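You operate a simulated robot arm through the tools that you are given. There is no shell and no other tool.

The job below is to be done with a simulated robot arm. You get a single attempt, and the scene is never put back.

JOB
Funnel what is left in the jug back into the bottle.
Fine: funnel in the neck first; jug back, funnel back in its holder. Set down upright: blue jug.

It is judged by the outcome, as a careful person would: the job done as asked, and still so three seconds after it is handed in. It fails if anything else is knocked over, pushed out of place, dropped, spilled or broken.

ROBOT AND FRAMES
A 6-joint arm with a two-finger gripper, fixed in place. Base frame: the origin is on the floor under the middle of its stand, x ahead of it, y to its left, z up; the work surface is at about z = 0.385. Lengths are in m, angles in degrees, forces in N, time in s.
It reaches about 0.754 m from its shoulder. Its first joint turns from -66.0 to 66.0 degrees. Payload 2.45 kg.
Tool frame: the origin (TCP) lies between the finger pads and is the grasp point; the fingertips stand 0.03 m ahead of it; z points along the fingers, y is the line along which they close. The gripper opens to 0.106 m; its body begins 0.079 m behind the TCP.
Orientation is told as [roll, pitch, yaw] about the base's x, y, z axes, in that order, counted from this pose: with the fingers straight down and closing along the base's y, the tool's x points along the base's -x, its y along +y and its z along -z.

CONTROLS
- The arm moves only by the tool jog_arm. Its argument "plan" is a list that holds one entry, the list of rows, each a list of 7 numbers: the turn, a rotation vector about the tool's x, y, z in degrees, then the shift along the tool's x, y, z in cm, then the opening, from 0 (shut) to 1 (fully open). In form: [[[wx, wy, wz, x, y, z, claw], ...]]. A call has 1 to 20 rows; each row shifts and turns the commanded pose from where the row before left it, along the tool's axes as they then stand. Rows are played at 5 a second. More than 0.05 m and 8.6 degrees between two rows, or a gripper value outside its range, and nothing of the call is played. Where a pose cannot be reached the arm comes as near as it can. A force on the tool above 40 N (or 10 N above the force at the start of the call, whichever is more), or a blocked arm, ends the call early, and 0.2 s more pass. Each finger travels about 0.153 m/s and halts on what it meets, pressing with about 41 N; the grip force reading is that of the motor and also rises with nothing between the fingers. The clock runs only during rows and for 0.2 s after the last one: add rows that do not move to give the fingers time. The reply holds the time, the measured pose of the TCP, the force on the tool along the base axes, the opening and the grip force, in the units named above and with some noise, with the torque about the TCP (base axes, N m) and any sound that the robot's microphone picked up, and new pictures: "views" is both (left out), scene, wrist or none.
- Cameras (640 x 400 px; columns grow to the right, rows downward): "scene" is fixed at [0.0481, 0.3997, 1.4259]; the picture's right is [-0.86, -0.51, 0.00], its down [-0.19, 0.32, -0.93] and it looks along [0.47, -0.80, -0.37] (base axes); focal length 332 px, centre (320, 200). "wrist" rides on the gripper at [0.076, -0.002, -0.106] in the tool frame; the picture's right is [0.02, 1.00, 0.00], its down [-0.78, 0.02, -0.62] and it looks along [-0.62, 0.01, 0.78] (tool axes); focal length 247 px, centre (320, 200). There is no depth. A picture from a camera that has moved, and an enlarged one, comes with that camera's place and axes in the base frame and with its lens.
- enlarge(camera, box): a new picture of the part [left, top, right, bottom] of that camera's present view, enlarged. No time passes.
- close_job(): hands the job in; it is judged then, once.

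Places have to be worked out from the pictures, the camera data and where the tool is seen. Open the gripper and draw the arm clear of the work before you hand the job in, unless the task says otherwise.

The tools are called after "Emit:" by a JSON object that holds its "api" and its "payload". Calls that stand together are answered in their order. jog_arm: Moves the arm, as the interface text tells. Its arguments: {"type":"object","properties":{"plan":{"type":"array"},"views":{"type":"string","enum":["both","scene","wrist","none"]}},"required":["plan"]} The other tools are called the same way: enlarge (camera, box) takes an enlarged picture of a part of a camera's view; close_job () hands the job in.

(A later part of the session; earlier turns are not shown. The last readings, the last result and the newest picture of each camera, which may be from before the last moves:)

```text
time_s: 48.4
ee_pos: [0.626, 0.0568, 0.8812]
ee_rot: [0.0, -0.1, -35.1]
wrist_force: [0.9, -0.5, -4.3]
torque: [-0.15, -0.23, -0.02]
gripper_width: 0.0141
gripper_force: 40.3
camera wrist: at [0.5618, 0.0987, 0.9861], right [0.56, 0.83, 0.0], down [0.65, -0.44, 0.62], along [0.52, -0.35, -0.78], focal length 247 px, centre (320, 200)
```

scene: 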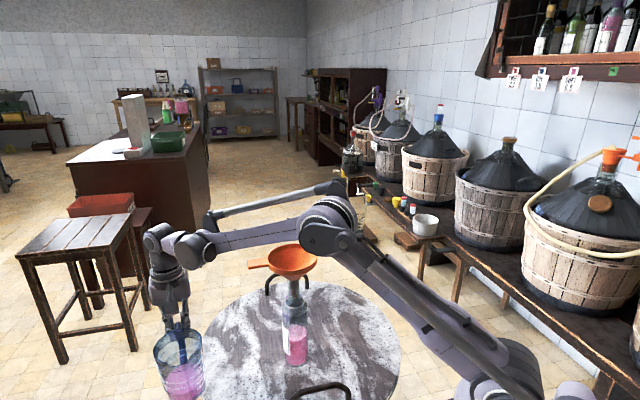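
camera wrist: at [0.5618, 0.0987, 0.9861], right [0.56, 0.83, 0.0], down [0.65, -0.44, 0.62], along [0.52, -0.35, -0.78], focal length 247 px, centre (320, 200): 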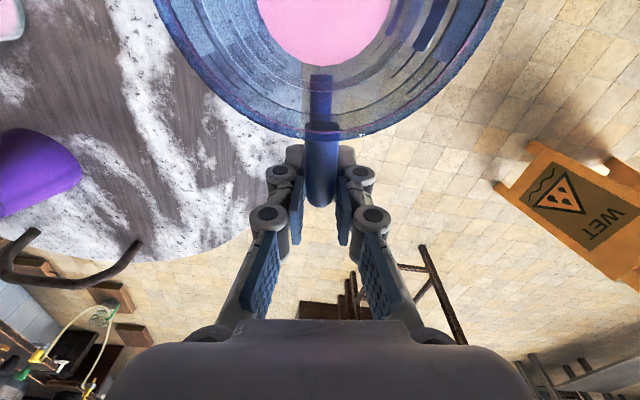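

The yaw went fine and the jug is still upright. Now I'll raise it while tilting it spout-down gradually, to 24° first, well below the pouring angle and still far from the bottle.

Emit:
{"api": "jog_arm", "payload": {"plan": [[[0, -2, 0, 0, 0, -1.2, 0], [0, -2, 0, -0.042, 0, -1.199, 0], [0, -2, 0, -0.084, 0, -1.197, 0], [0, -2, 0, -0.125, 0, -1.193, 0], [0, -2, 0, -0.167, 0, -1.188, 0], [0, -2, 0, -0.208, 0, -1.182, 0], [0, -2, 0, -0.249, 0, -1.174, 0], [0, -2, 0, -0.29, 0, -1.164, 0], [0, -2, 0, -0.331, 0, -1.154, 0], [0, -2, 0, -0.371, 0, -1.141, 0], [0, -2, 0, -0.41, 0, -1.128, 0], [0, -2, 0, -0.45, 0, -1.113, 0], [0, 0, 0, 0, 0, 0, 0]]], "views": "both"}}

```text
time_s: 51.2
ee_pos: [0.626, 0.0569, 1.0246]
ee_rot: [0.1, -24.1, -35.1]
wrist_force: [0.6, -0.1, -3.4]
torque: [-0.11, -0.15, -0.02]
gripper_width: 0.0143
gripper_force: 40.5
camera wrist: at [0.5315, 0.1202, 1.089], right [0.56, 0.83, -0.01], down [0.39, -0.25, 0.89], along [0.73, -0.5, -0.46], focal length 247 px, centre (320, 200)
```

scene: 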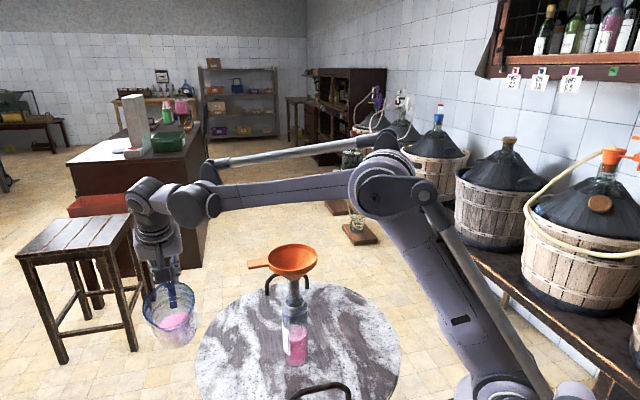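
wrist: 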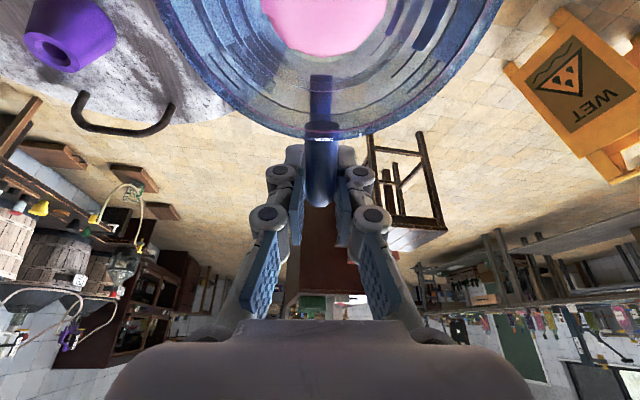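

The grip is steady and the liquid stays well inside the jug. I'll continue to 48° of tilt while rising to z ≈ 1.17.

Emit:
{"api": "jog_arm", "payload": {"plan": [[[0, -2, 0, -0.488, 0, -1.096, 0], [0, -2, 0, -0.526, 0, -1.079, 0], [0, -2, 0, -0.563, 0, -1.06, 0], [0, -2, 0, -0.6, 0, -1.039, 0], [0, -2, 0, -0.636, 0, -1.018, 0], [0, -2, 0, -0.671, 0, -0.995, 0], [0, -2, 0, -0.705, 0, -0.971, 0], [0, -2, 0, -0.739, 0, -0.946, 0], [0, -2, 0, -0.771, 0, -0.919, 0], [0, -2, 0, -0.803, 0, -0.892, 0], [0, -2, 0, -0.834, 0, -0.863, 0], [0, -2, 0, -0.863, 0, -0.834, 0], [0, 0, 0, 0, 0, 0, 0]]], "views": "both"}}

Emit:
{"api": "enlarge", "payload": {"camera": "scene", "box": [110, 160, 350, 340]}}

```text
time_s: 54.0
ee_pos: [0.6233, 0.0582, 1.1675]
ee_rot: [0.1, -48.2, -35.0]
wrist_force: [-0.6, -0.2, -3.0]
torque: [-0.05, -0.02, -0.02]
gripper_width: 0.0142
gripper_force: 41.0
camera wrist: at [0.5164, 0.1302, 1.1807], right [0.56, 0.83, -0.02], down [0.06, -0.02, 1.0], along [0.83, -0.56, -0.06], focal length 247 px, centre (320, 200)
```

scene: 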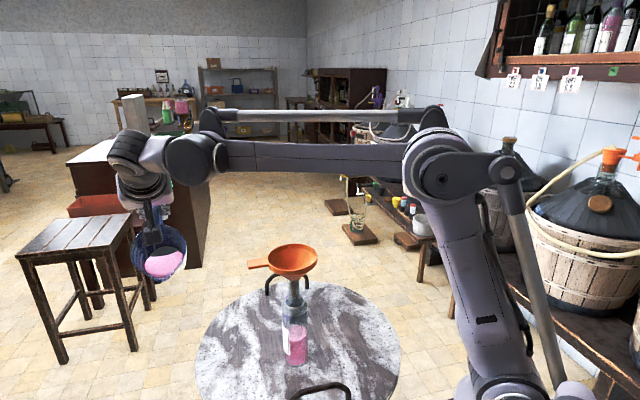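
wrist: 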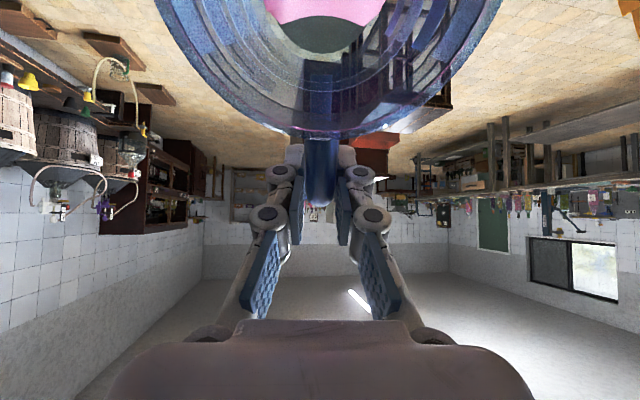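

```text
2.22 times, centred on (230, 250) of scene
camera zoom: at [0.0481, 0.3997, 1.4259], right [-0.86, -0.51, 0.0], down [-0.19, 0.32, -0.93], along [0.47, -0.8, -0.37], focal length 737 px, centre (520, 89)
```

zoom: 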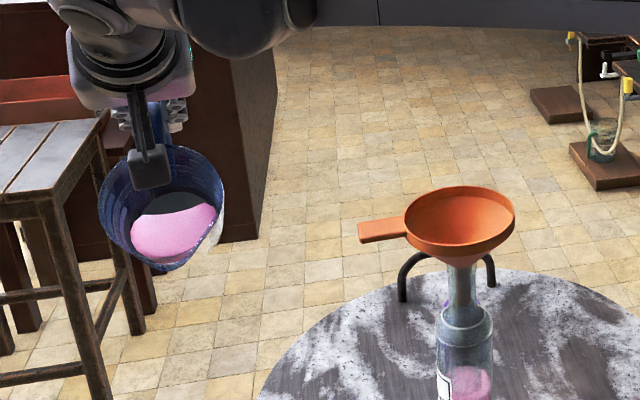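

The jug is at 48° and the liquid is well short of the lip. I'll zoom in to see where exactly the spout tip is.

Emit:
{"api": "enlarge", "payload": {"camera": "scene", "box": [130, 200, 210, 290]}}

Emit:
{"api": "enlarge", "payload": {"camera": "wrist", "box": [150, 0, 510, 225]}}

```text
4.44 times, centred on (170, 245) of scene
camera zoom: at [0.0481, 0.3997, 1.4259], right [-0.86, -0.51, 0.0], down [-0.19, 0.32, -0.93], along [0.47, -0.8, -0.37], focal length 1474 px, centre (987, 0)
```

zoom: 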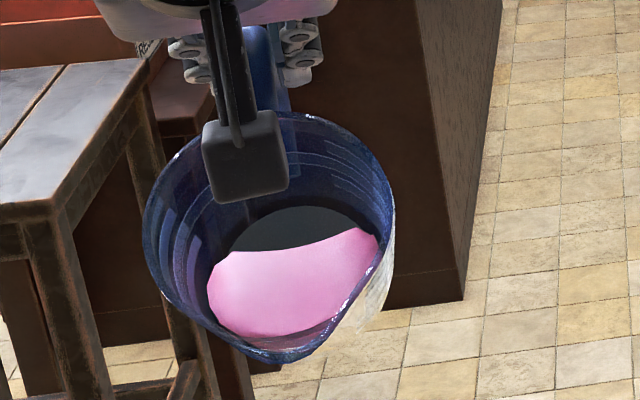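

```text
1.78 times, centred on (330, 112) of wrist
camera zoom: at [0.5164, 0.1302, 1.1807], right [0.56, 0.83, -0.02], down [0.06, -0.02, 1.0], along [0.83, -0.56, -0.06], focal length 439 px, centre (302, 356)
```

zoom: 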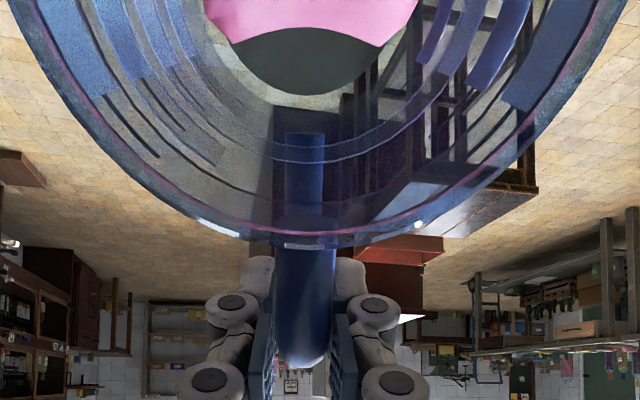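

The spout tip matches my model (lip 14.4 cm ahead of and 3 cm above the grip point), and the liquid is well below the lip. I'll rise 5 cm and carry the tilted jug sideways to above the funnel, with the lip 9 cm over the rim for now.

Emit:
{"api": "jog_arm", "payload": {"plan": [[[0, 0, 0, -1.3, 0, -1.171, 0], [0, 0, 0, -1.3, 0, -1.171, 0], [0, 0, 0, -1.3, 0, -1.171, 0], [0, 0, 0, -0.1345, -0.92, 0.1495, 0], [0, 0, 0, -0.1345, -0.92, 0.1495, 0], [0, 0, 0, -0.269, -1.841, 0.299, 0], [0, 0, 0, -0.269, -1.841, 0.299, 0], [0, 0, 0, -0.269, -1.841, 0.299, 0], [0, 0, 0, -0.269, -1.841, 0.299, 0], [0, 0, 0, -0.269, -1.841, 0.299, 0], [0, 0, 0, -0.269, -1.841, 0.299, 0], [0, 0, 0, -0.269, -1.841, 0.299, 0], [0, 0, 0, -0.269, -1.841, 0.299, 0], [0, 0, 0, -0.1345, -0.92, 0.1495, 0], [0, 0, 0, 0, 0, 0, 0]]], "views": "both"}}

Emit:
{"api": "enlarge", "payload": {"camera": "scene", "box": [190, 160, 370, 310]}}

```text
time_s: 57.2
ee_pos: [0.5542, -0.1062, 1.2197]
ee_rot: [0.1, -48.0, -34.9]
wrist_force: [0.3, 0.0, -4.2]
torque: [-0.04, 0.0, 0.01]
gripper_width: 0.014
gripper_force: 40.1
camera wrist: at [0.4461, -0.0343, 1.2335], right [0.56, 0.83, -0.02], down [0.06, -0.02, 1.0], along [0.83, -0.56, -0.06], focal length 247 px, centre (320, 200)
```

scene: 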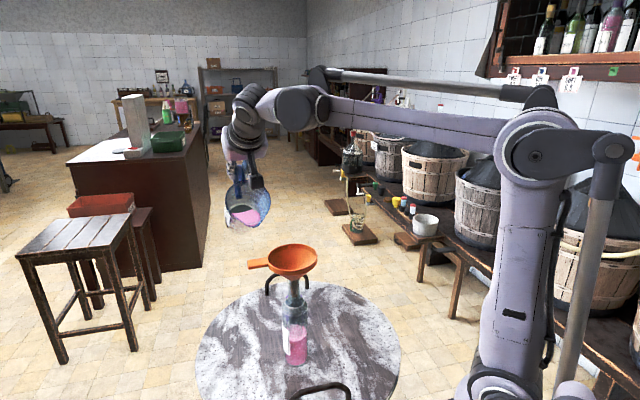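
wrist: 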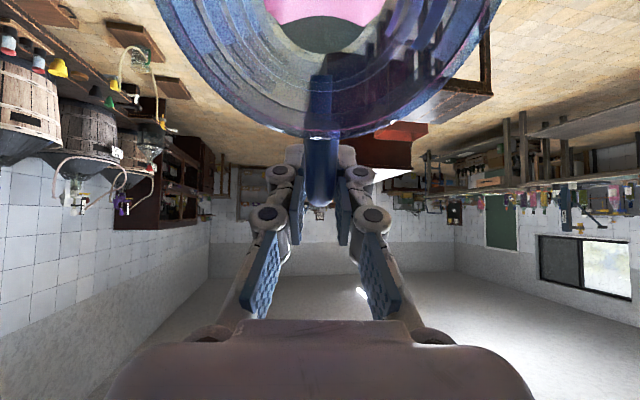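

```text
2.67 times, centred on (280, 235) of scene
camera zoom: at [0.0481, 0.3997, 1.4259], right [-0.86, -0.51, 0.0], down [-0.19, 0.32, -0.93], along [0.47, -0.8, -0.37], focal length 884 px, centre (427, 107)
```

zoom: 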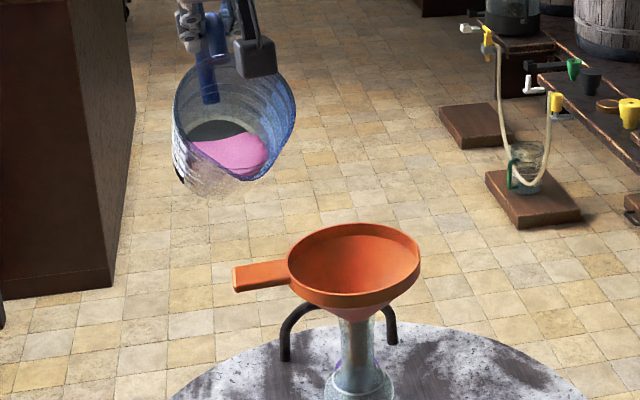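

The jug is where predicted, with the lip at about (0.457, -0.038, 1.13). I'll complete the remaining 8.3 cm sideways move so the lip is in line with the funnel centre.

Emit:
{"api": "jog_arm", "payload": {"plan": [[[0, 0, 0, -0.134, -0.833, 0.149, 0], [0, 0, 0, -0.268, -1.666, 0.297, 0], [0, 0, 0, -0.268, -1.666, 0.297, 0], [0, 0, 0, -0.268, -1.666, 0.297, 0], [0, 0, 0, -0.268, -1.666, 0.297, 0], [0, 0, 0, -0.134, -0.833, 0.149, 0], [0, 0, 0, 0, 0, 0, 0]]], "views": "both"}}

Emit:
{"api": "enlarge", "payload": {"camera": "scene", "box": [220, 180, 360, 310]}}

```text
time_s: 58.8
ee_pos: [0.525, -0.1889, 1.2193]
ee_rot: [0.1, -48.1, -35.1]
wrist_force: [-0.8, 0.2, -3.8]
torque: [-0.05, -0.04, -0.03]
gripper_width: 0.0141
gripper_force: 40.5
camera wrist: at [0.4169, -0.1156, 1.2328], right [0.56, 0.83, -0.02], down [0.06, -0.02, 1.0], along [0.83, -0.56, -0.06], focal length 247 px, centre (320, 200)
```

scene: 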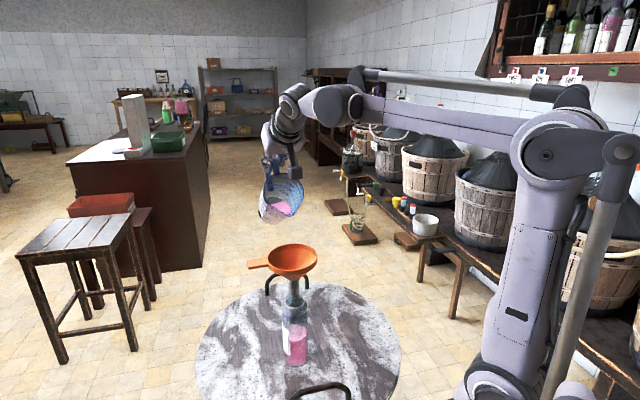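
wrist: 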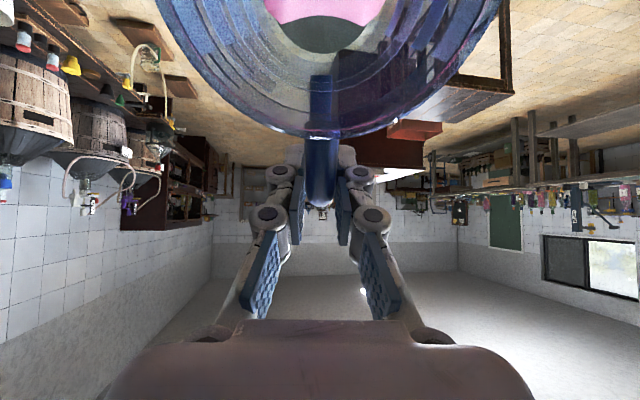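

```text
3.08 times, centred on (290, 245) of scene
camera zoom: at [0.0481, 0.3997, 1.4259], right [-0.86, -0.51, 0.0], down [-0.19, 0.32, -0.93], along [0.47, -0.8, -0.37], focal length 1020 px, centre (412, 62)
```

zoom: 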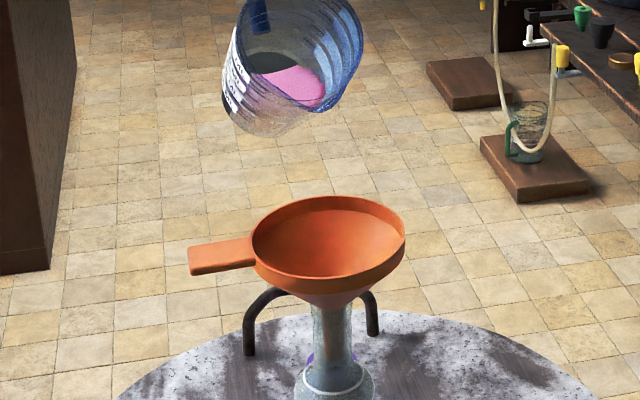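

The lip's vertical projection falls about 1.3 cm on the jug side of the funnel centre, as intended. I'll lower 4.5 cm and start tilting to 60° about the lip point, still short of pouring.

Emit:
{"api": "jog_arm", "payload": {"plan": [[[0, 0, 0, 1.115, 0, 1.004, 0], [0, 0, 0, 1.115, 0, 1.004, 0], [0, 0, 0, 1.115, 0, 1.004, 0], [0, -1, 0, -0.0524, 0, -0.252, 0], [0, -1, 0, -0.0524, 0, -0.252, 0], [0, -1, 0, -0.0524, 0, -0.252, 0], [0, -1, 0, -0.0524, 0, -0.252, 0], [0, -1, 0, -0.0524, 0, -0.252, 0], [0, -1, 0, -0.0524, 0, -0.252, 0], [0, -1, 0, -0.0524, 0, -0.252, 0], [0, -1, 0, -0.0524, 0, -0.252, 0], [0, -1, 0, -0.0524, 0, -0.252, 0], [0, -1, 0, -0.0524, 0, -0.252, 0], [0, -1, 0, -0.0524, 0, -0.252, 0], [0, -1, 0, -0.0524, 0, -0.252, 0], [0, 0, 0, 0, 0, 0, 0]]], "views": "both"}}

Emit:
{"api": "enlarge", "payload": {"camera": "scene", "box": [230, 190, 350, 310]}}

```text
time_s: 62.2
ee_pos: [0.5051, -0.1751, 1.198]
ee_rot: [0.0, -60.1, -35.0]
wrist_force: [-0.4, -0.1, -4.0]
torque: [-0.02, -0.04, 0.01]
gripper_width: 0.0142
gripper_force: 40.4
camera wrist: at [0.3992, -0.102, 1.1839], right [0.56, 0.83, -0.02], down [-0.11, 0.1, 0.99], along [0.82, -0.56, 0.15], focal length 247 px, centre (320, 200)
```

scene: 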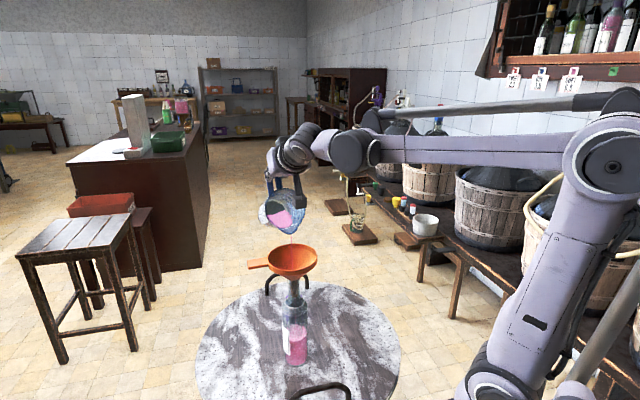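
wrist: 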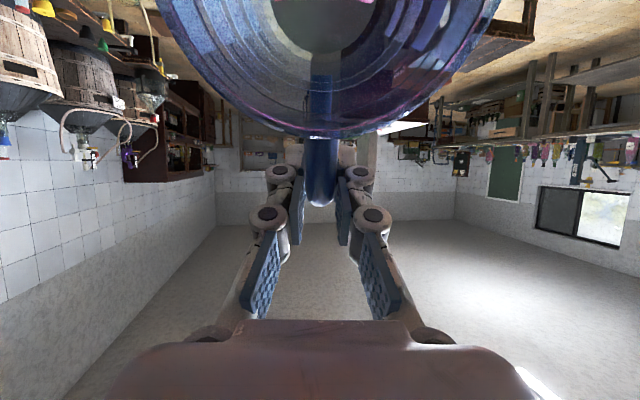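

```text
3.33 times, centred on (290, 250) of scene
camera zoom: at [0.0481, 0.3997, 1.4259], right [-0.86, -0.51, 0.0], down [-0.19, 0.32, -0.93], along [0.47, -0.8, -0.37], focal length 1105 px, centre (420, 33)
```

zoom: 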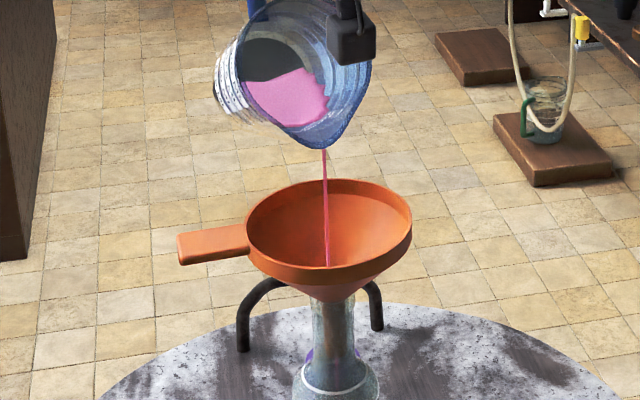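

A thin stream has started and falls right into the funnel's centre. I'll continue tilting slowly, 0.5° per row, keeping the lip fixed.

Emit:
{"api": "jog_arm", "payload": {"plan": [[[0, -0.5, 0, -0.0262, 0, -0.126, 0], [0, -0.5, 0, -0.0262, 0, -0.126, 0], [0, -0.5, 0, -0.0262, 0, -0.126, 0], [0, -0.5, 0, -0.0262, 0, -0.126, 0], [0, -0.5, 0, -0.0262, 0, -0.126, 0], [0, -0.5, 0, -0.0262, 0, -0.126, 0]]], "views": "none"}}

Emit:
{"api": "enlarge", "payload": {"camera": "scene", "box": [230, 190, 350, 370]}}

```text
time_s: 63.6
ee_pos: [0.5023, -0.1727, 1.2028]
ee_rot: [0.2, -63.1, -35.1]
wrist_force: [0.2, 0.6, -3.2]
torque: [0.02, 0.07, -0.02]
gripper_width: 0.014
gripper_force: 40.1
```

```text
2.22 times, centred on (290, 280) of scene
camera zoom: at [0.0481, 0.3997, 1.4259], right [-0.86, -0.51, 0.0], down [-0.19, 0.32, -0.93], along [0.47, -0.8, -0.37], focal length 737 px, centre (387, 22)
```

zoom: 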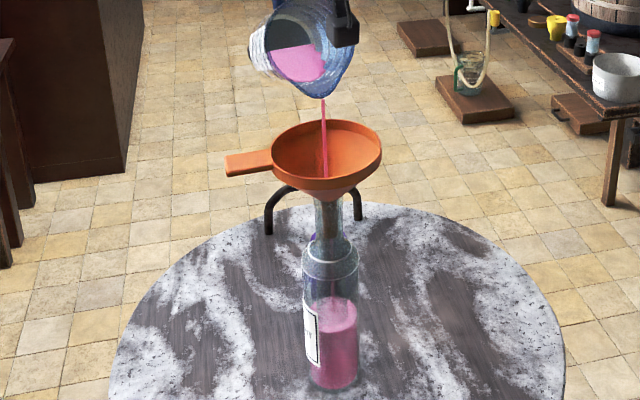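

The bottle level is rising and the funnel isn't backing up. I'll continue at the same slow rate.

Emit:
{"api": "jog_arm", "payload": {"plan": [[[0, 0, 0, 0, 0, 0, 0], [0, -0.5, 0, -0.0262, 0, -0.126, 0], [0, -0.5, 0, -0.0262, 0, -0.126, 0], [0, -0.5, 0, -0.0262, 0, -0.126, 0], [0, -0.5, 0, -0.0262, 0, -0.126, 0], [0, -0.5, 0, -0.0262, 0, -0.126, 0], [0, -0.5, 0, -0.0262, 0, -0.126, 0], [0, -0.5, 0, -0.0262, 0, -0.126, 0], [0, -0.5, 0, -0.0262, 0, -0.126, 0]]], "views": "none"}}

Emit:
{"api": "enlarge", "payload": {"camera": "scene", "box": [230, 190, 350, 370]}}

Emit:
{"api": "enlarge", "payload": {"camera": "scene", "box": [250, 190, 340, 290]}}

```text
time_s: 65.6
ee_pos: [0.4962, -0.1669, 1.209]
ee_rot: [0.1, -67.0, -35.0]
wrist_force: [-0.6, -0.4, -4.4]
torque: [0.0, 0.03, -0.01]
gripper_width: 0.0142
gripper_force: 40.9
```

```text
2.22 times, centred on (290, 280) of scene
camera zoom: at [0.0481, 0.3997, 1.4259], right [-0.86, -0.51, 0.0], down [-0.19, 0.32, -0.93], along [0.47, -0.8, -0.37], focal length 737 px, centre (387, 22)
```

zoom: 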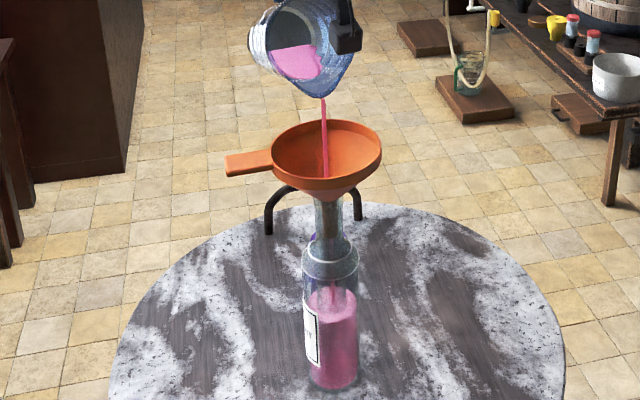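

```text
4.00 times, centred on (295, 240) of scene
camera zoom: at [0.0481, 0.3997, 1.4259], right [-0.86, -0.51, 0.0], down [-0.19, 0.32, -0.93], along [0.47, -0.8, -0.37], focal length 1326 px, centre (420, 40)
```

zoom: 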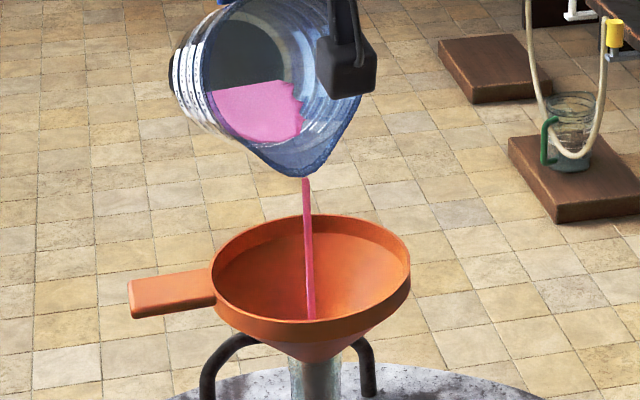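

The flow is centred with no back-up in the funnel. I'll continue the slow tilt for another 5°.

Emit:
{"api": "jog_arm", "payload": {"plan": [[[0, -0.5, 0, -0.0262, 0, -0.126, 0], [0, -0.5, 0, -0.0262, 0, -0.126, 0], [0, -0.5, 0, -0.0262, 0, -0.126, 0], [0, -0.5, 0, -0.0262, 0, -0.126, 0], [0, -0.5, 0, -0.0262, 0, -0.126, 0], [0, -0.5, 0, -0.0262, 0, -0.126, 0], [0, -0.5, 0, -0.0262, 0, -0.126, 0], [0, -0.5, 0, -0.0262, 0, -0.126, 0], [0, -0.5, 0, -0.0262, 0, -0.126, 0], [0, -0.5, 0, -0.0262, 0, -0.126, 0]]], "views": "none"}}

Emit:
{"api": "enlarge", "payload": {"camera": "scene", "box": [230, 190, 350, 370]}}

Emit:
{"api": "enlarge", "payload": {"camera": "scene", "box": [250, 190, 340, 290]}}

```text
time_s: 67.8
ee_pos: [0.4859, -0.1597, 1.2173]
ee_rot: [0.1, -72.1, -35.1]
wrist_force: [0.2, 0.7, -3.1]
torque: [0.05, 0.03, -0.01]
gripper_width: 0.0141
gripper_force: 40.3
```

```text
2.22 times, centred on (290, 280) of scene
camera zoom: at [0.0481, 0.3997, 1.4259], right [-0.86, -0.51, 0.0], down [-0.19, 0.32, -0.93], along [0.47, -0.8, -0.37], focal length 737 px, centre (387, 22)
```

zoom: 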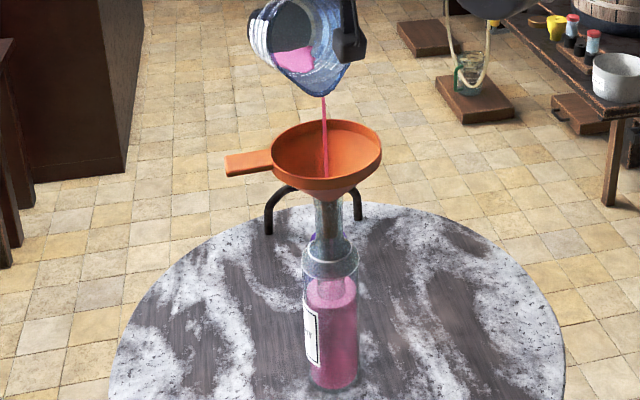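

```text
4.00 times, centred on (295, 240) of scene
camera zoom: at [0.0481, 0.3997, 1.4259], right [-0.86, -0.51, 0.0], down [-0.19, 0.32, -0.93], along [0.47, -0.8, -0.37], focal length 1326 px, centre (420, 40)
```

zoom: 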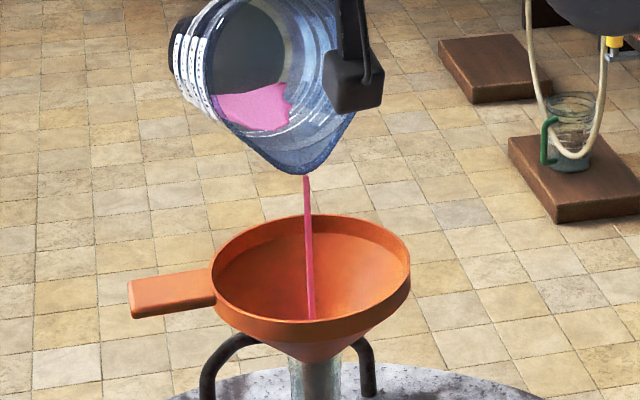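

Going well; the level in the bottle keeps rising and the jug is emptying. I'll continue another 6°.

Emit:
{"api": "jog_arm", "payload": {"plan": [[[0, -0.5, 0, -0.0262, 0, -0.126, 0], [0, -0.5, 0, -0.0262, 0, -0.126, 0], [0, -0.5, 0, -0.0262, 0, -0.126, 0], [0, -0.5, 0, -0.0262, 0, -0.126, 0], [0, -0.5, 0, -0.0262, 0, -0.126, 0], [0, -0.5, 0, -0.0262, 0, -0.126, 0], [0, -0.5, 0, -0.0262, 0, -0.126, 0], [0, -0.5, 0, -0.0262, 0, -0.126, 0], [0, -0.5, 0, -0.0262, 0, -0.126, 0], [0, -0.5, 0, -0.0262, 0, -0.126, 0], [0, -0.5, 0, -0.0262, 0, -0.126, 0], [0, -0.5, 0, -0.0262, 0, -0.126, 0]]], "views": "scene"}}

Emit:
{"api": "enlarge", "payload": {"camera": "scene", "box": [230, 170, 350, 370]}}

Emit:
{"api": "enlarge", "payload": {"camera": "scene", "box": [250, 180, 340, 280]}}

```text
time_s: 70.4
ee_pos: [0.4741, -0.1515, 1.2244]
ee_rot: [0.4, -78.2, -35.3]
wrist_force: [0.1, -0.1, -2.9]
torque: [0.03, 0.08, 0.01]
gripper_width: 0.014
gripper_force: 40.6
```

scene: 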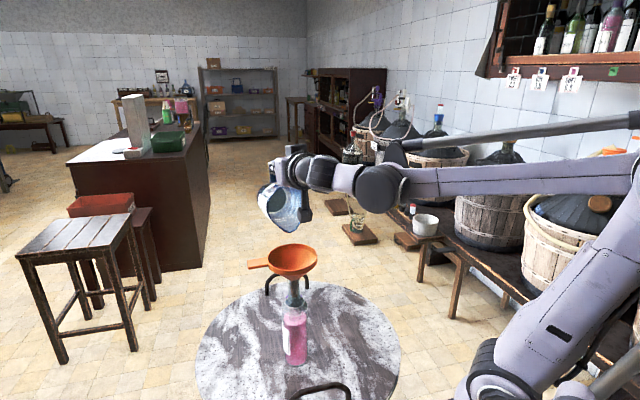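

```text
2.00 times, centred on (290, 270) of scene
camera zoom: at [0.0481, 0.3997, 1.4259], right [-0.86, -0.51, 0.0], down [-0.19, 0.32, -0.93], along [0.47, -0.8, -0.37], focal length 663 px, centre (380, 60)
```

zoom: 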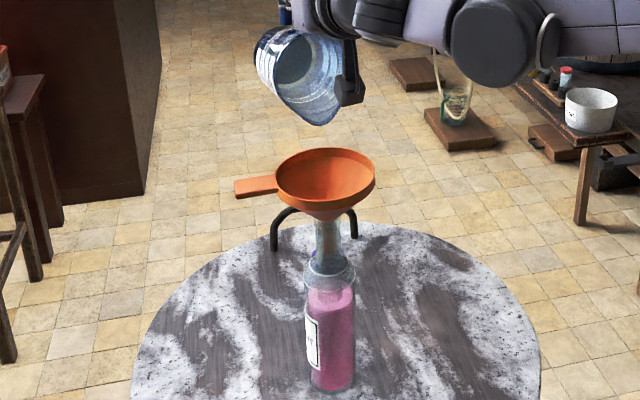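

```text
4.00 times, centred on (295, 230) of scene
camera zoom: at [0.0481, 0.3997, 1.4259], right [-0.86, -0.51, 0.0], down [-0.19, 0.32, -0.93], along [0.47, -0.8, -0.37], focal length 1326 px, centre (420, 80)
```

zoom: 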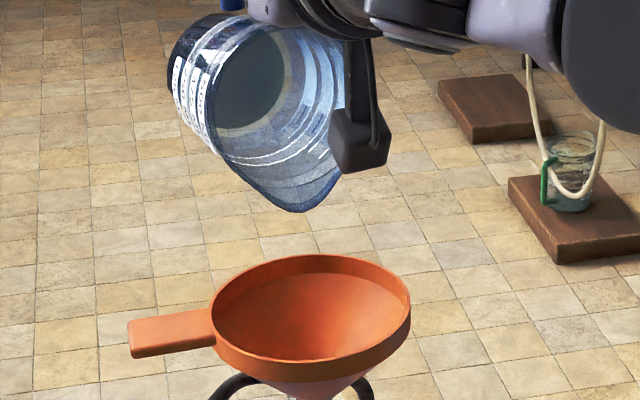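

The jug looks empty now, the stream has stopped and the funnel is clear. I'll tilt about 10° more over the funnel to drain any last drops, and wait a moment.

Emit:
{"api": "jog_arm", "payload": {"plan": [[[0, -1, 0, -0.0524, 0, -0.252, 0], [0, -1, 0, -0.0524, 0, -0.252, 0], [0, -1, 0, -0.0524, 0, -0.252, 0], [0, -1, 0, -0.0524, 0, -0.252, 0], [0, -1, 0, -0.0524, 0, -0.252, 0], [0, -1, 0, -0.0524, 0, -0.252, 0], [0, -1, 0, -0.0524, 0, -0.252, 0], [0, -1, 0, -0.0524, 0, -0.252, 0], [0, -1, 0, -0.0524, 0, -0.252, 0], [0, -1, 0, -0.0524, 0, -0.252, 0], [0, 0, 0, 0, 0, 0, 0], [0, 0, 0, 0, 0, 0, 0], [0, 0, 0, 0, 0, 0, 0], [0, 0, 0, 0, 0, 0, 0]]], "views": "scene"}}

Emit:
{"api": "enlarge", "payload": {"camera": "scene", "box": [250, 170, 340, 280]}}

Emit:
{"api": "enlarge", "payload": {"camera": "scene", "box": [250, 250, 340, 370]}}

```text
time_s: 73.4
ee_pos: [0.4553, -0.1404, 1.2336]
ee_rot: [1.0, -88.1, -36.0]
wrist_force: [0.4, -0.2, -2.5]
torque: [0.02, 0.1, 0.01]
gripper_width: 0.0142
gripper_force: 40.6
```

scene: 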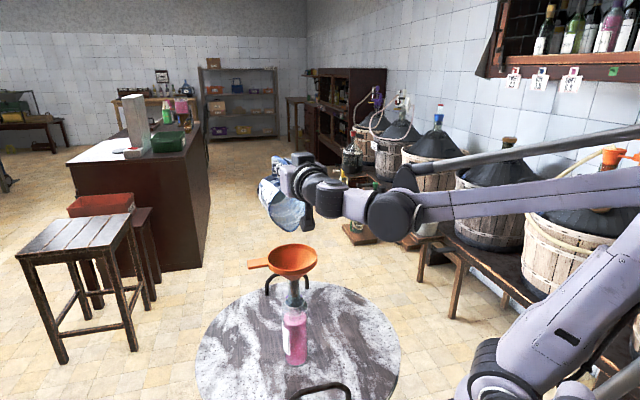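

```text
3.64 times, centred on (295, 225) of scene
camera zoom: at [0.0481, 0.3997, 1.4259], right [-0.86, -0.51, 0.0], down [-0.19, 0.32, -0.93], along [0.47, -0.8, -0.37], focal length 1206 px, centre (411, 109)
```

zoom: 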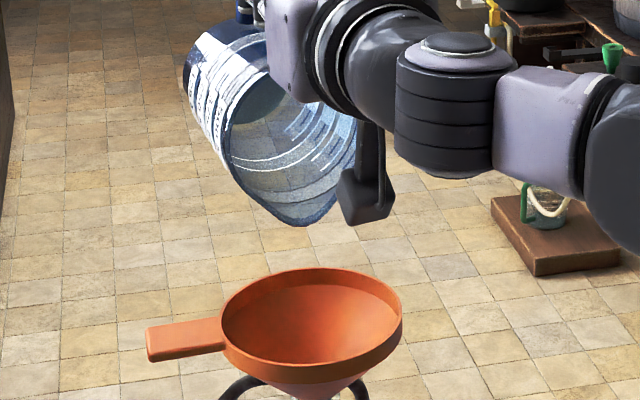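

```text
3.33 times, centred on (295, 310) of scene
camera zoom: at [0.0481, 0.3997, 1.4259], right [-0.86, -0.51, 0.0], down [-0.19, 0.32, -0.93], along [0.47, -0.8, -0.37], focal length 1105 px, centre (403, -167)
```

zoom: 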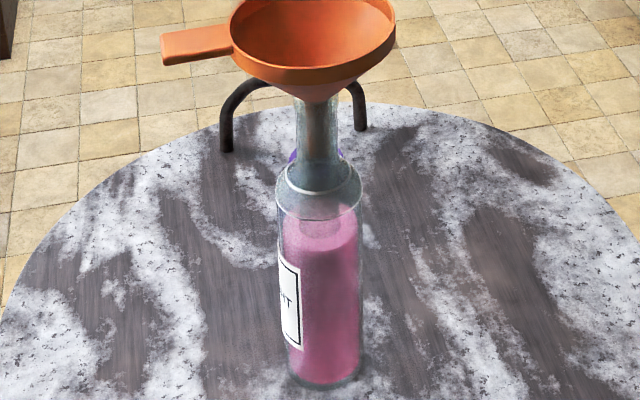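

The jug is empty and the bottle level sits below the shoulder with the funnel clear. I'll tilt the jug back to 48° about the lip, retracing my path over the funnel so any drip falls inside it.

Emit:
{"api": "jog_arm", "payload": {"plan": [[[0, 2, 0, 0.1048, 0, 0.504, 0], [0, 2, 0, 0.1048, 0, 0.504, 0], [0, 2, 0, 0.1048, 0, 0.504, 0], [0, 2, 0, 0.1048, 0, 0.504, 0], [0, 2, 0, 0.1048, 0, 0.504, 0], [0, 2, 0, 0.1048, 0, 0.504, 0], [0, 2, 0, 0.1048, 0, 0.504, 0], [0, 2, 0, 0.1048, 0, 0.504, 0], [0, 2, 0, 0.1048, 0, 0.504, 0], [0, 2, 0, 0.1048, 0, 0.504, 0], [0, 2, 0, 0.1048, 0, 0.504, 0], [0, 2, 0, 0.1048, 0, 0.504, 0], [0, 2, 0, 0.1048, 0, 0.504, 0], [0, 2, 0, 0.1048, 0, 0.504, 0], [0, 2, 0, 0.1048, 0, 0.504, 0], [0, 2, 0, 0.1048, 0, 0.504, 0], [0, 2, 0, 0.1048, 0, 0.504, 0], [0, 2, 0, 0.1048, 0, 0.504, 0], [0, 2, 0, 0.1048, 0, 0.504, 0], [0, 2, 0, 0.1048, 0, 0.504, 0]]], "views": "both"}}

Emit:
{"api": "enlarge", "payload": {"camera": "scene", "box": [230, 180, 350, 310]}}

```text
time_s: 77.6
ee_pos: [0.5254, -0.1888, 1.1804]
ee_rot: [0.1, -47.9, -35.1]
wrist_force: [0.0, 0.7, -3.1]
torque: [-0.03, -0.07, 0.0]
gripper_width: 0.0142
gripper_force: 40.5
camera wrist: at [0.4182, -0.1151, 1.1939], right [0.56, 0.83, -0.01], down [0.06, -0.02, 1.0], along [0.83, -0.56, -0.06], focal length 247 px, centre (320, 200)
```

scene: 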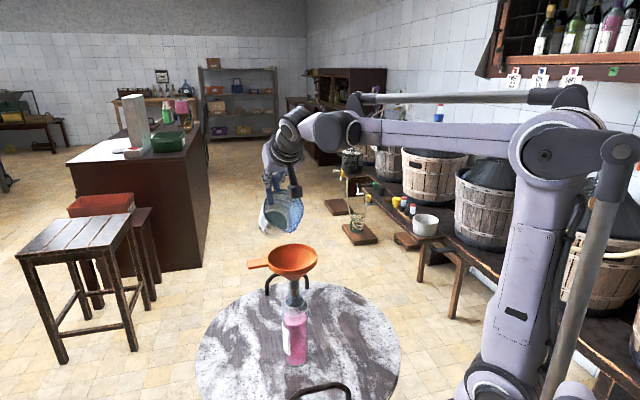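
wrist: 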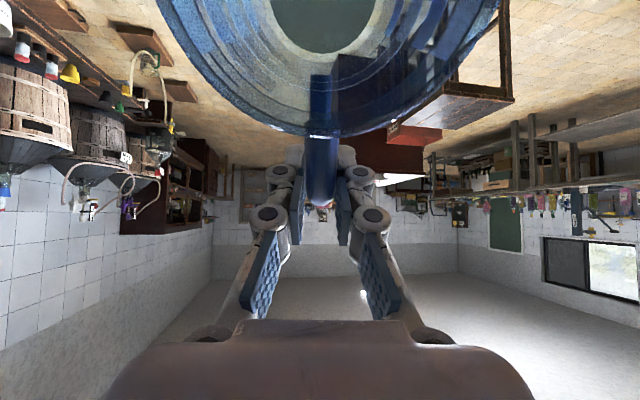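

```text
3.08 times, centred on (290, 245) of scene
camera zoom: at [0.0481, 0.3997, 1.4259], right [-0.86, -0.51, 0.0], down [-0.19, 0.32, -0.93], along [0.47, -0.8, -0.37], focal length 1020 px, centre (412, 62)
```

zoom: 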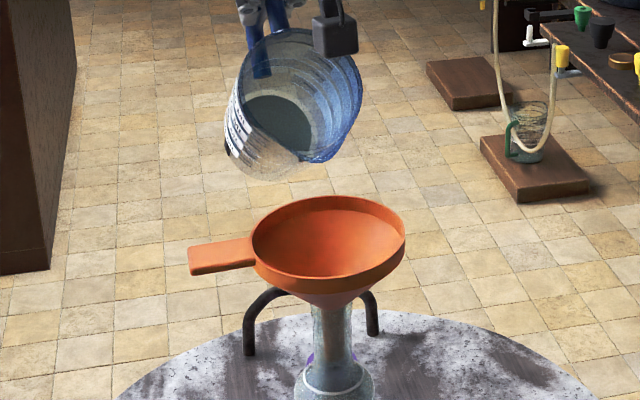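

The jug is back at 48° and clear. I'll rise 4.5 cm and retrace the sideways path to the place beside the table where I tilted it.

Emit:
{"api": "jog_arm", "payload": {"plan": [[[0, 0, 0, -1.115, 0, -1.004, 0], [0, 0, 0, -1.115, 0, -1.004, 0], [0, 0, 0, -1.115, 0, -1.004, 0], [0, 0, 0, 0.139, 0.922, -0.1545, 0], [0, 0, 0, 0.139, 0.922, -0.1545, 0], [0, 0, 0, 0.2783, 1.844, -0.309, 0], [0, 0, 0, 0.2783, 1.844, -0.309, 0], [0, 0, 0, 0.2783, 1.844, -0.309, 0], [0, 0, 0, 0.2783, 1.844, -0.309, 0], [0, 0, 0, 0.2783, 1.844, -0.309, 0], [0, 0, 0, 0.2783, 1.844, -0.309, 0], [0, 0, 0, 0.2783, 1.844, -0.309, 0], [0, 0, 0, 0.2783, 1.844, -0.309, 0], [0, 0, 0, 0.2783, 1.844, -0.309, 0], [0, 0, 0, 0.2783, 1.844, -0.309, 0], [0, 0, 0, 0.2783, 1.844, -0.309, 0], [0, 0, 0, 0.2783, 1.844, -0.309, 0], [0, 0, 0, 0.139, 0.922, -0.1545, 0], [0, 0, 0, 0.139, 0.922, -0.1545, 0], [0, 0, 0, 0, 0, 0, 0]]], "views": "scene"}}

```text
time_s: 81.8
ee_pos: [0.6235, 0.0549, 1.2271]
ee_rot: [0.0, -48.1, -35.0]
wrist_force: [-0.2, 1.3, -2.1]
torque: [-0.04, -0.05, -0.01]
gripper_width: 0.014
gripper_force: 40.6
```

scene: 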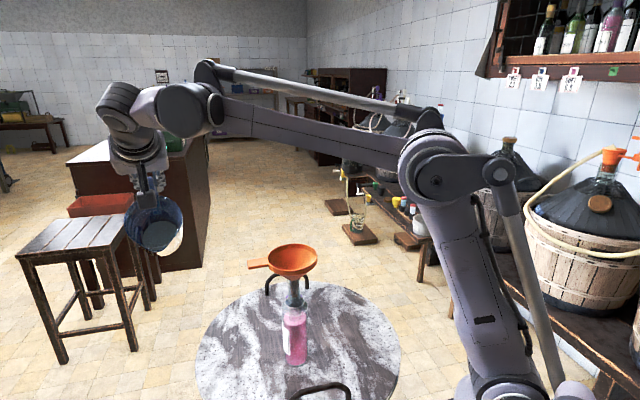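

I'm back beside the table. I'll lower while untilting, first to 24°.

Emit:
{"api": "jog_arm", "payload": {"plan": [[[0, 2, 0, 1.072, 0, 0.965, 0], [0, 2, 0, 1.037, 0, 1.002, 0], [0, 2, 0, 1.002, 0, 1.037, 0], [0, 2, 0, 0.965, 0, 1.072, 0], [0, 2, 0, 0.927, 0, 1.105, 0], [0, 2, 0, 0.888, 0, 1.136, 0], [0, 2, 0, 0.848, 0, 1.167, 0], [0, 2, 0, 0.806, 0, 1.195, 0], [0, 2, 0, 0.764, 0, 1.223, 0], [0, 2, 0, 0.721, 0, 1.249, 0], [0, 2, 0, 0.677, 0, 1.273, 0], [0, 2, 0, 0.632, 0, 1.296, 0], [0, 0, 0, 0, 0, 0, 0]]], "views": "none"}}

Emit:
{"api": "jog_arm", "payload": {"plan": [[[0, 2, 0, 0.587, 0, 1.317, 0], [0, 2, 0, 0.54, 0, 1.337, 0], [0, 2, 0, 0.493, 0, 1.355, 0], [0, 2, 0, 0.446, 0, 1.371, 0], [0, 2, 0, 0.397, 0, 1.386, 0], [0, 2, 0, 0.349, 0, 1.399, 0], [0, 2, 0, 0.3, 0, 1.41, 0], [0, 2, 0, 0.25, 0, 1.42, 0], [0, 2, 0, 0.201, 0, 1.428, 0], [0, 2, 0, 0.151, 0, 1.434, 0], [0, 2, 0, 0.101, 0, 1.438, 0], [0, 2, 0, 0.05, 0, 1.2, 0], [0, 0, 0, 0, 0, 0, 0]]], "views": "both"}}

```text
time_s: 84.6
ee_pos: [0.6228, 0.0552, 1.0513]
ee_rot: [-0.1, -23.9, -35.0]
wrist_force: [0.0, -0.4, -3.1]
torque: [-0.09, -0.12, 0.0]
gripper_width: 0.0141
gripper_force: 40.5
```

```text
time_s: 87.4
ee_pos: [0.6261, 0.0567, 0.8809]
ee_rot: [0.0, 0.1, -35.0]
wrist_force: [0.3, 0.5, -2.7]
torque: [-0.14, -0.18, -0.01]
gripper_width: 0.014
gripper_force: 40.5
camera wrist: at [0.5612, 0.0987, 0.9855], right [0.56, 0.83, 0.0], down [0.65, -0.44, 0.62], along [0.52, -0.35, -0.78], focal length 247 px, centre (320, 200)
```

scene: 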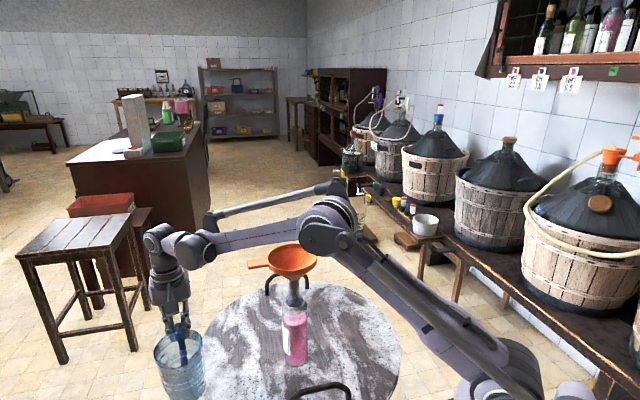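
wrist: 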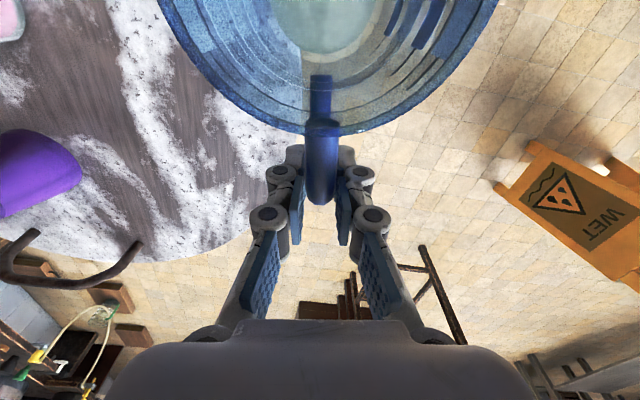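

The jug is upright and empty at the same spot as before. I'll yaw it back by +80° to its original heading.

Emit:
{"api": "jog_arm", "payload": {"plan": [[[0, 0, -3, 0, 0, 0, 0], [0, 0, -5, 0, 0, 0, 0], [0, 0, -5, 0, 0, 0, 0], [0, 0, -5, 0, 0, 0, 0], [0, 0, -5, 0, 0, 0, 0], [0, 0, -5, 0, 0, 0, 0], [0, 0, -5, 0, 0, 0, 0], [0, 0, -5, 0, 0, 0, 0], [0, 0, -5, 0, 0, 0, 0], [0, 0, -5, 0, 0, 0, 0], [0, 0, -5, 0, 0, 0, 0], [0, 0, -5, 0, 0, 0, 0], [0, 0, -5, 0, 0, 0, 0], [0, 0, -5, 0, 0, 0, 0], [0, 0, -5, 0, 0, 0, 0], [0, 0, -4, 0, 0, 0, 0], [0, 0, -3, 0, 0, 0, 0], [0, 0, 0, 0, 0, 0, 0]]], "views": "both"}}

```text
time_s: 91.2
ee_pos: [0.6241, 0.0585, 0.8804]
ee_rot: [-0.1, 0.0, 45.1]
wrist_force: [0.5, -1.1, -2.8]
torque: [0.12, -0.14, -0.02]
gripper_width: 0.0145
gripper_force: 39.9
camera wrist: at [0.5715, 0.0015, 0.9861], right [-0.72, 0.69, 0.0], down [0.54, 0.57, 0.62], along [0.43, 0.45, -0.78], focal length 247 px, centre (320, 200)
```

scene: 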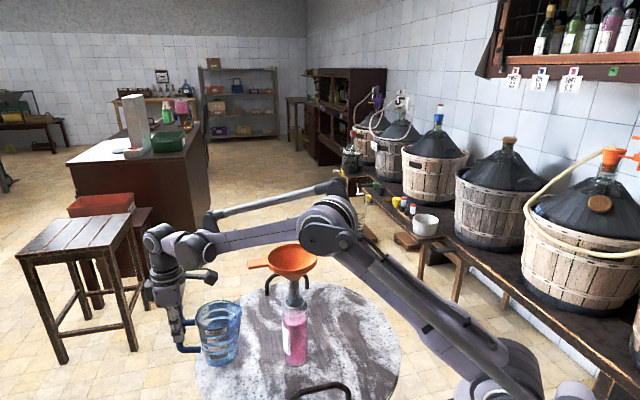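
wrist: 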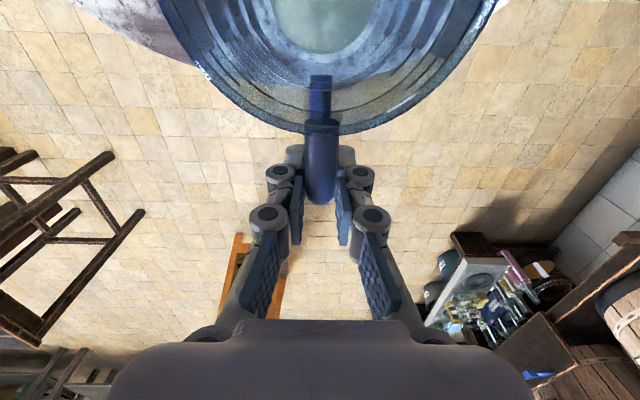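

I'm back at the first waypoint. I'll reverse the sideways shift to put the jug over its original place, still 3 cm up, then check that it is upright.

Emit:
{"api": "jog_arm", "payload": {"plan": [[[0, 0, 0, 0.6, -0.35, 0, 0], [0, 0, 0, 1.1, -0.62, 0, 0], [0, 0, 0, 1.2, -0.7, 0, 0], [0, 0, 0, 1.1, -0.62, 0, 0], [0, 0, 0, 0.95, -0.54, 0, 0], [0, 0, 0, 0, 0, 1.0, 0], [0, 0, 0, 0, 0, 0, 0]]], "views": "none"}}

Emit:
{"api": "enlarge", "payload": {"camera": "scene", "box": [170, 200, 330, 360]}}

Emit:
{"api": "enlarge", "payload": {"camera": "scene", "box": [185, 280, 285, 370]}}

```text
time_s: 92.8
ee_pos: [0.6102, 0.0023, 0.8696]
ee_rot: [-0.1, 0.1, 45.0]
wrist_force: [0.7, -0.6, -3.4]
torque: [0.19, -0.16, -0.01]
gripper_width: 0.0139
gripper_force: 40.3
```

```text
2.50 times, centred on (250, 280) of scene
camera zoom: at [0.0481, 0.3997, 1.4259], right [-0.86, -0.51, 0.0], down [-0.19, 0.32, -0.93], along [0.47, -0.8, -0.37], focal length 829 px, centre (495, 0)
```

zoom: 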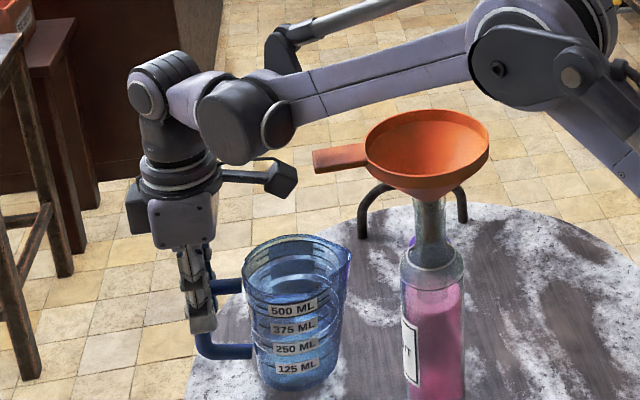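

```text
4.44 times, centred on (235, 325) of scene
camera zoom: at [0.0481, 0.3997, 1.4259], right [-0.86, -0.51, 0.0], down [-0.19, 0.32, -0.93], along [0.47, -0.8, -0.37], focal length 1474 px, centre (698, -356)
```

zoom: 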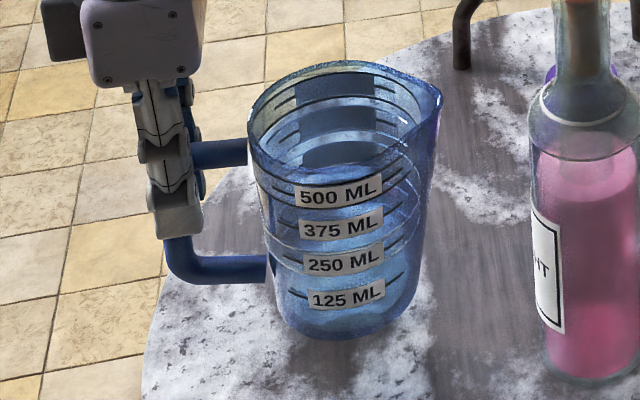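

The jug is above its place; it looks very slightly (1–2°) spout-down compared with when I gripped it. I'll check the wrist view to quantify that before setting it down.

Emit:
{"api": "enlarge", "payload": {"camera": "wrist", "box": [0, 0, 640, 400]}}

Emit:
{"api": "enlarge", "payload": {"camera": "wrist", "box": [140, 0, 500, 225]}}

```text
1.00 times, centred on (320, 200) of wrist (not enlarged: the box is as wide or as high as the picture)
camera zoom: at [0.5573, -0.0532, 0.9743], right [-0.72, 0.69, 0.0], down [0.54, 0.57, 0.62], along [0.43, 0.45, -0.78], focal length 247 px, centre (320, 200)
```

zoom: 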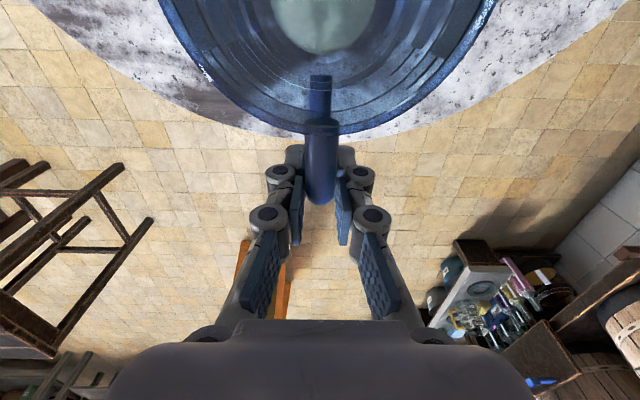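

```text
1.78 times, centred on (320, 112) of wrist
camera zoom: at [0.5573, -0.0532, 0.9743], right [-0.72, 0.69, 0.0], down [0.54, 0.57, 0.62], along [0.43, 0.45, -0.78], focal length 439 px, centre (320, 356)
```

zoom: 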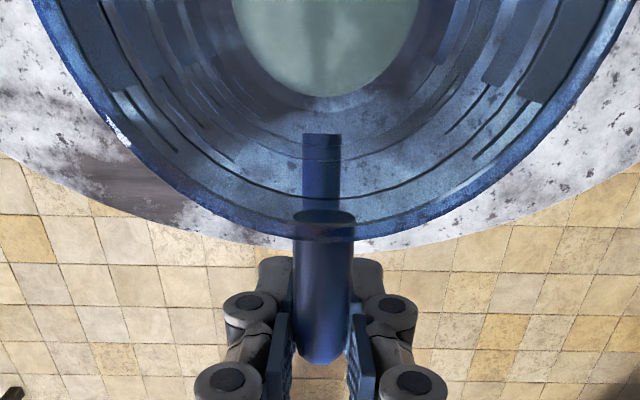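

The comparison shows about 2.2° of slip in the grip, spout-down. I'll tilt the wrist back 2.2° so the jug stands upright, and lower it 1.6 cm toward the table.

Emit:
{"api": "jog_arm", "payload": {"plan": [[[0, 1.1, 0, 0, 0, 0, 0], [0, 1.1, 0, 0, 0, 0, 0], [0, 0, 0, -0.02, 0, 0.5, 0], [0, 0, 0, -0.02, 0, 0.5, 0], [0, 0, 0, -0.015, 0, 0.4, 0], [0, 0, 0, -0.008, 0, 0.2, 0], [0, 0, 0, 0, 0, 0, 0]]], "views": "none"}}

Emit:
{"api": "enlarge", "payload": {"camera": "scene", "box": [185, 280, 285, 370]}}

```text
time_s: 94.4
ee_pos: [0.6096, 0.0015, 0.8545]
ee_rot: [0.0, 2.1, 45.1]
wrist_force: [0.2, -0.6, -2.4]
torque: [0.2, -0.16, -0.01]
gripper_width: 0.0144
gripper_force: 40.5
```

```text
4.44 times, centred on (235, 325) of scene
camera zoom: at [0.0481, 0.3997, 1.4259], right [-0.86, -0.51, 0.0], down [-0.19, 0.32, -0.93], along [0.47, -0.8, -0.37], focal length 1474 px, centre (698, -356)
```

zoom: 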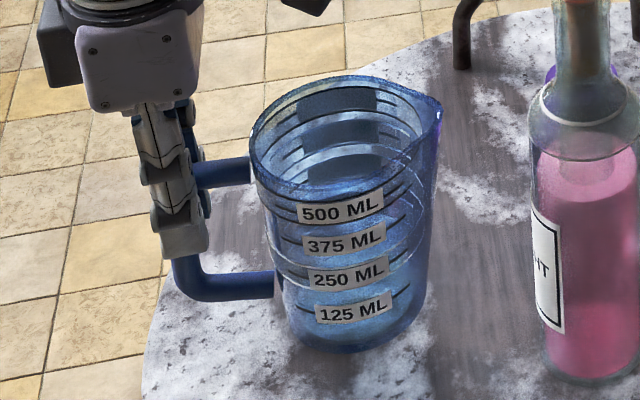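

Upright now. About 4–5 mm remains to the table, so I'll lower in 1 mm steps and watch the load come off.

Emit:
{"api": "jog_arm", "payload": {"plan": [[[0, 0, 0, -0.004, 0, 0.1, 0], [0, 0, 0, -0.004, 0, 0.1, 0], [0, 0, 0, -0.004, 0, 0.1, 0], [0, 0, 0, 0, 0, 0, 0]]], "views": "none"}}

Emit:
{"api": "jog_arm", "payload": {"plan": [[[0, 0, 0, -0.004, 0, 0.1, 0], [0, 0, 0, 0, 0, 0, 0]]], "views": "none"}}

```text
time_s: 95.4
ee_pos: [0.609, 0.0023, 0.852]
ee_rot: [-0.1, 2.2, 45.1]
wrist_force: [0.1, 0.2, -1.9]
torque: [0.16, -0.16, 0.01]
gripper_width: 0.0141
gripper_force: 40.5
```

```text
time_s: 96.0
ee_pos: [0.6104, 0.0007, 0.851]
ee_rot: [-0.2, 2.2, 44.9]
wrist_force: [0.6, 0.5, -2.4]
torque: [0.18, -0.16, -0.02]
gripper_width: 0.0142
gripper_force: 40.7
```

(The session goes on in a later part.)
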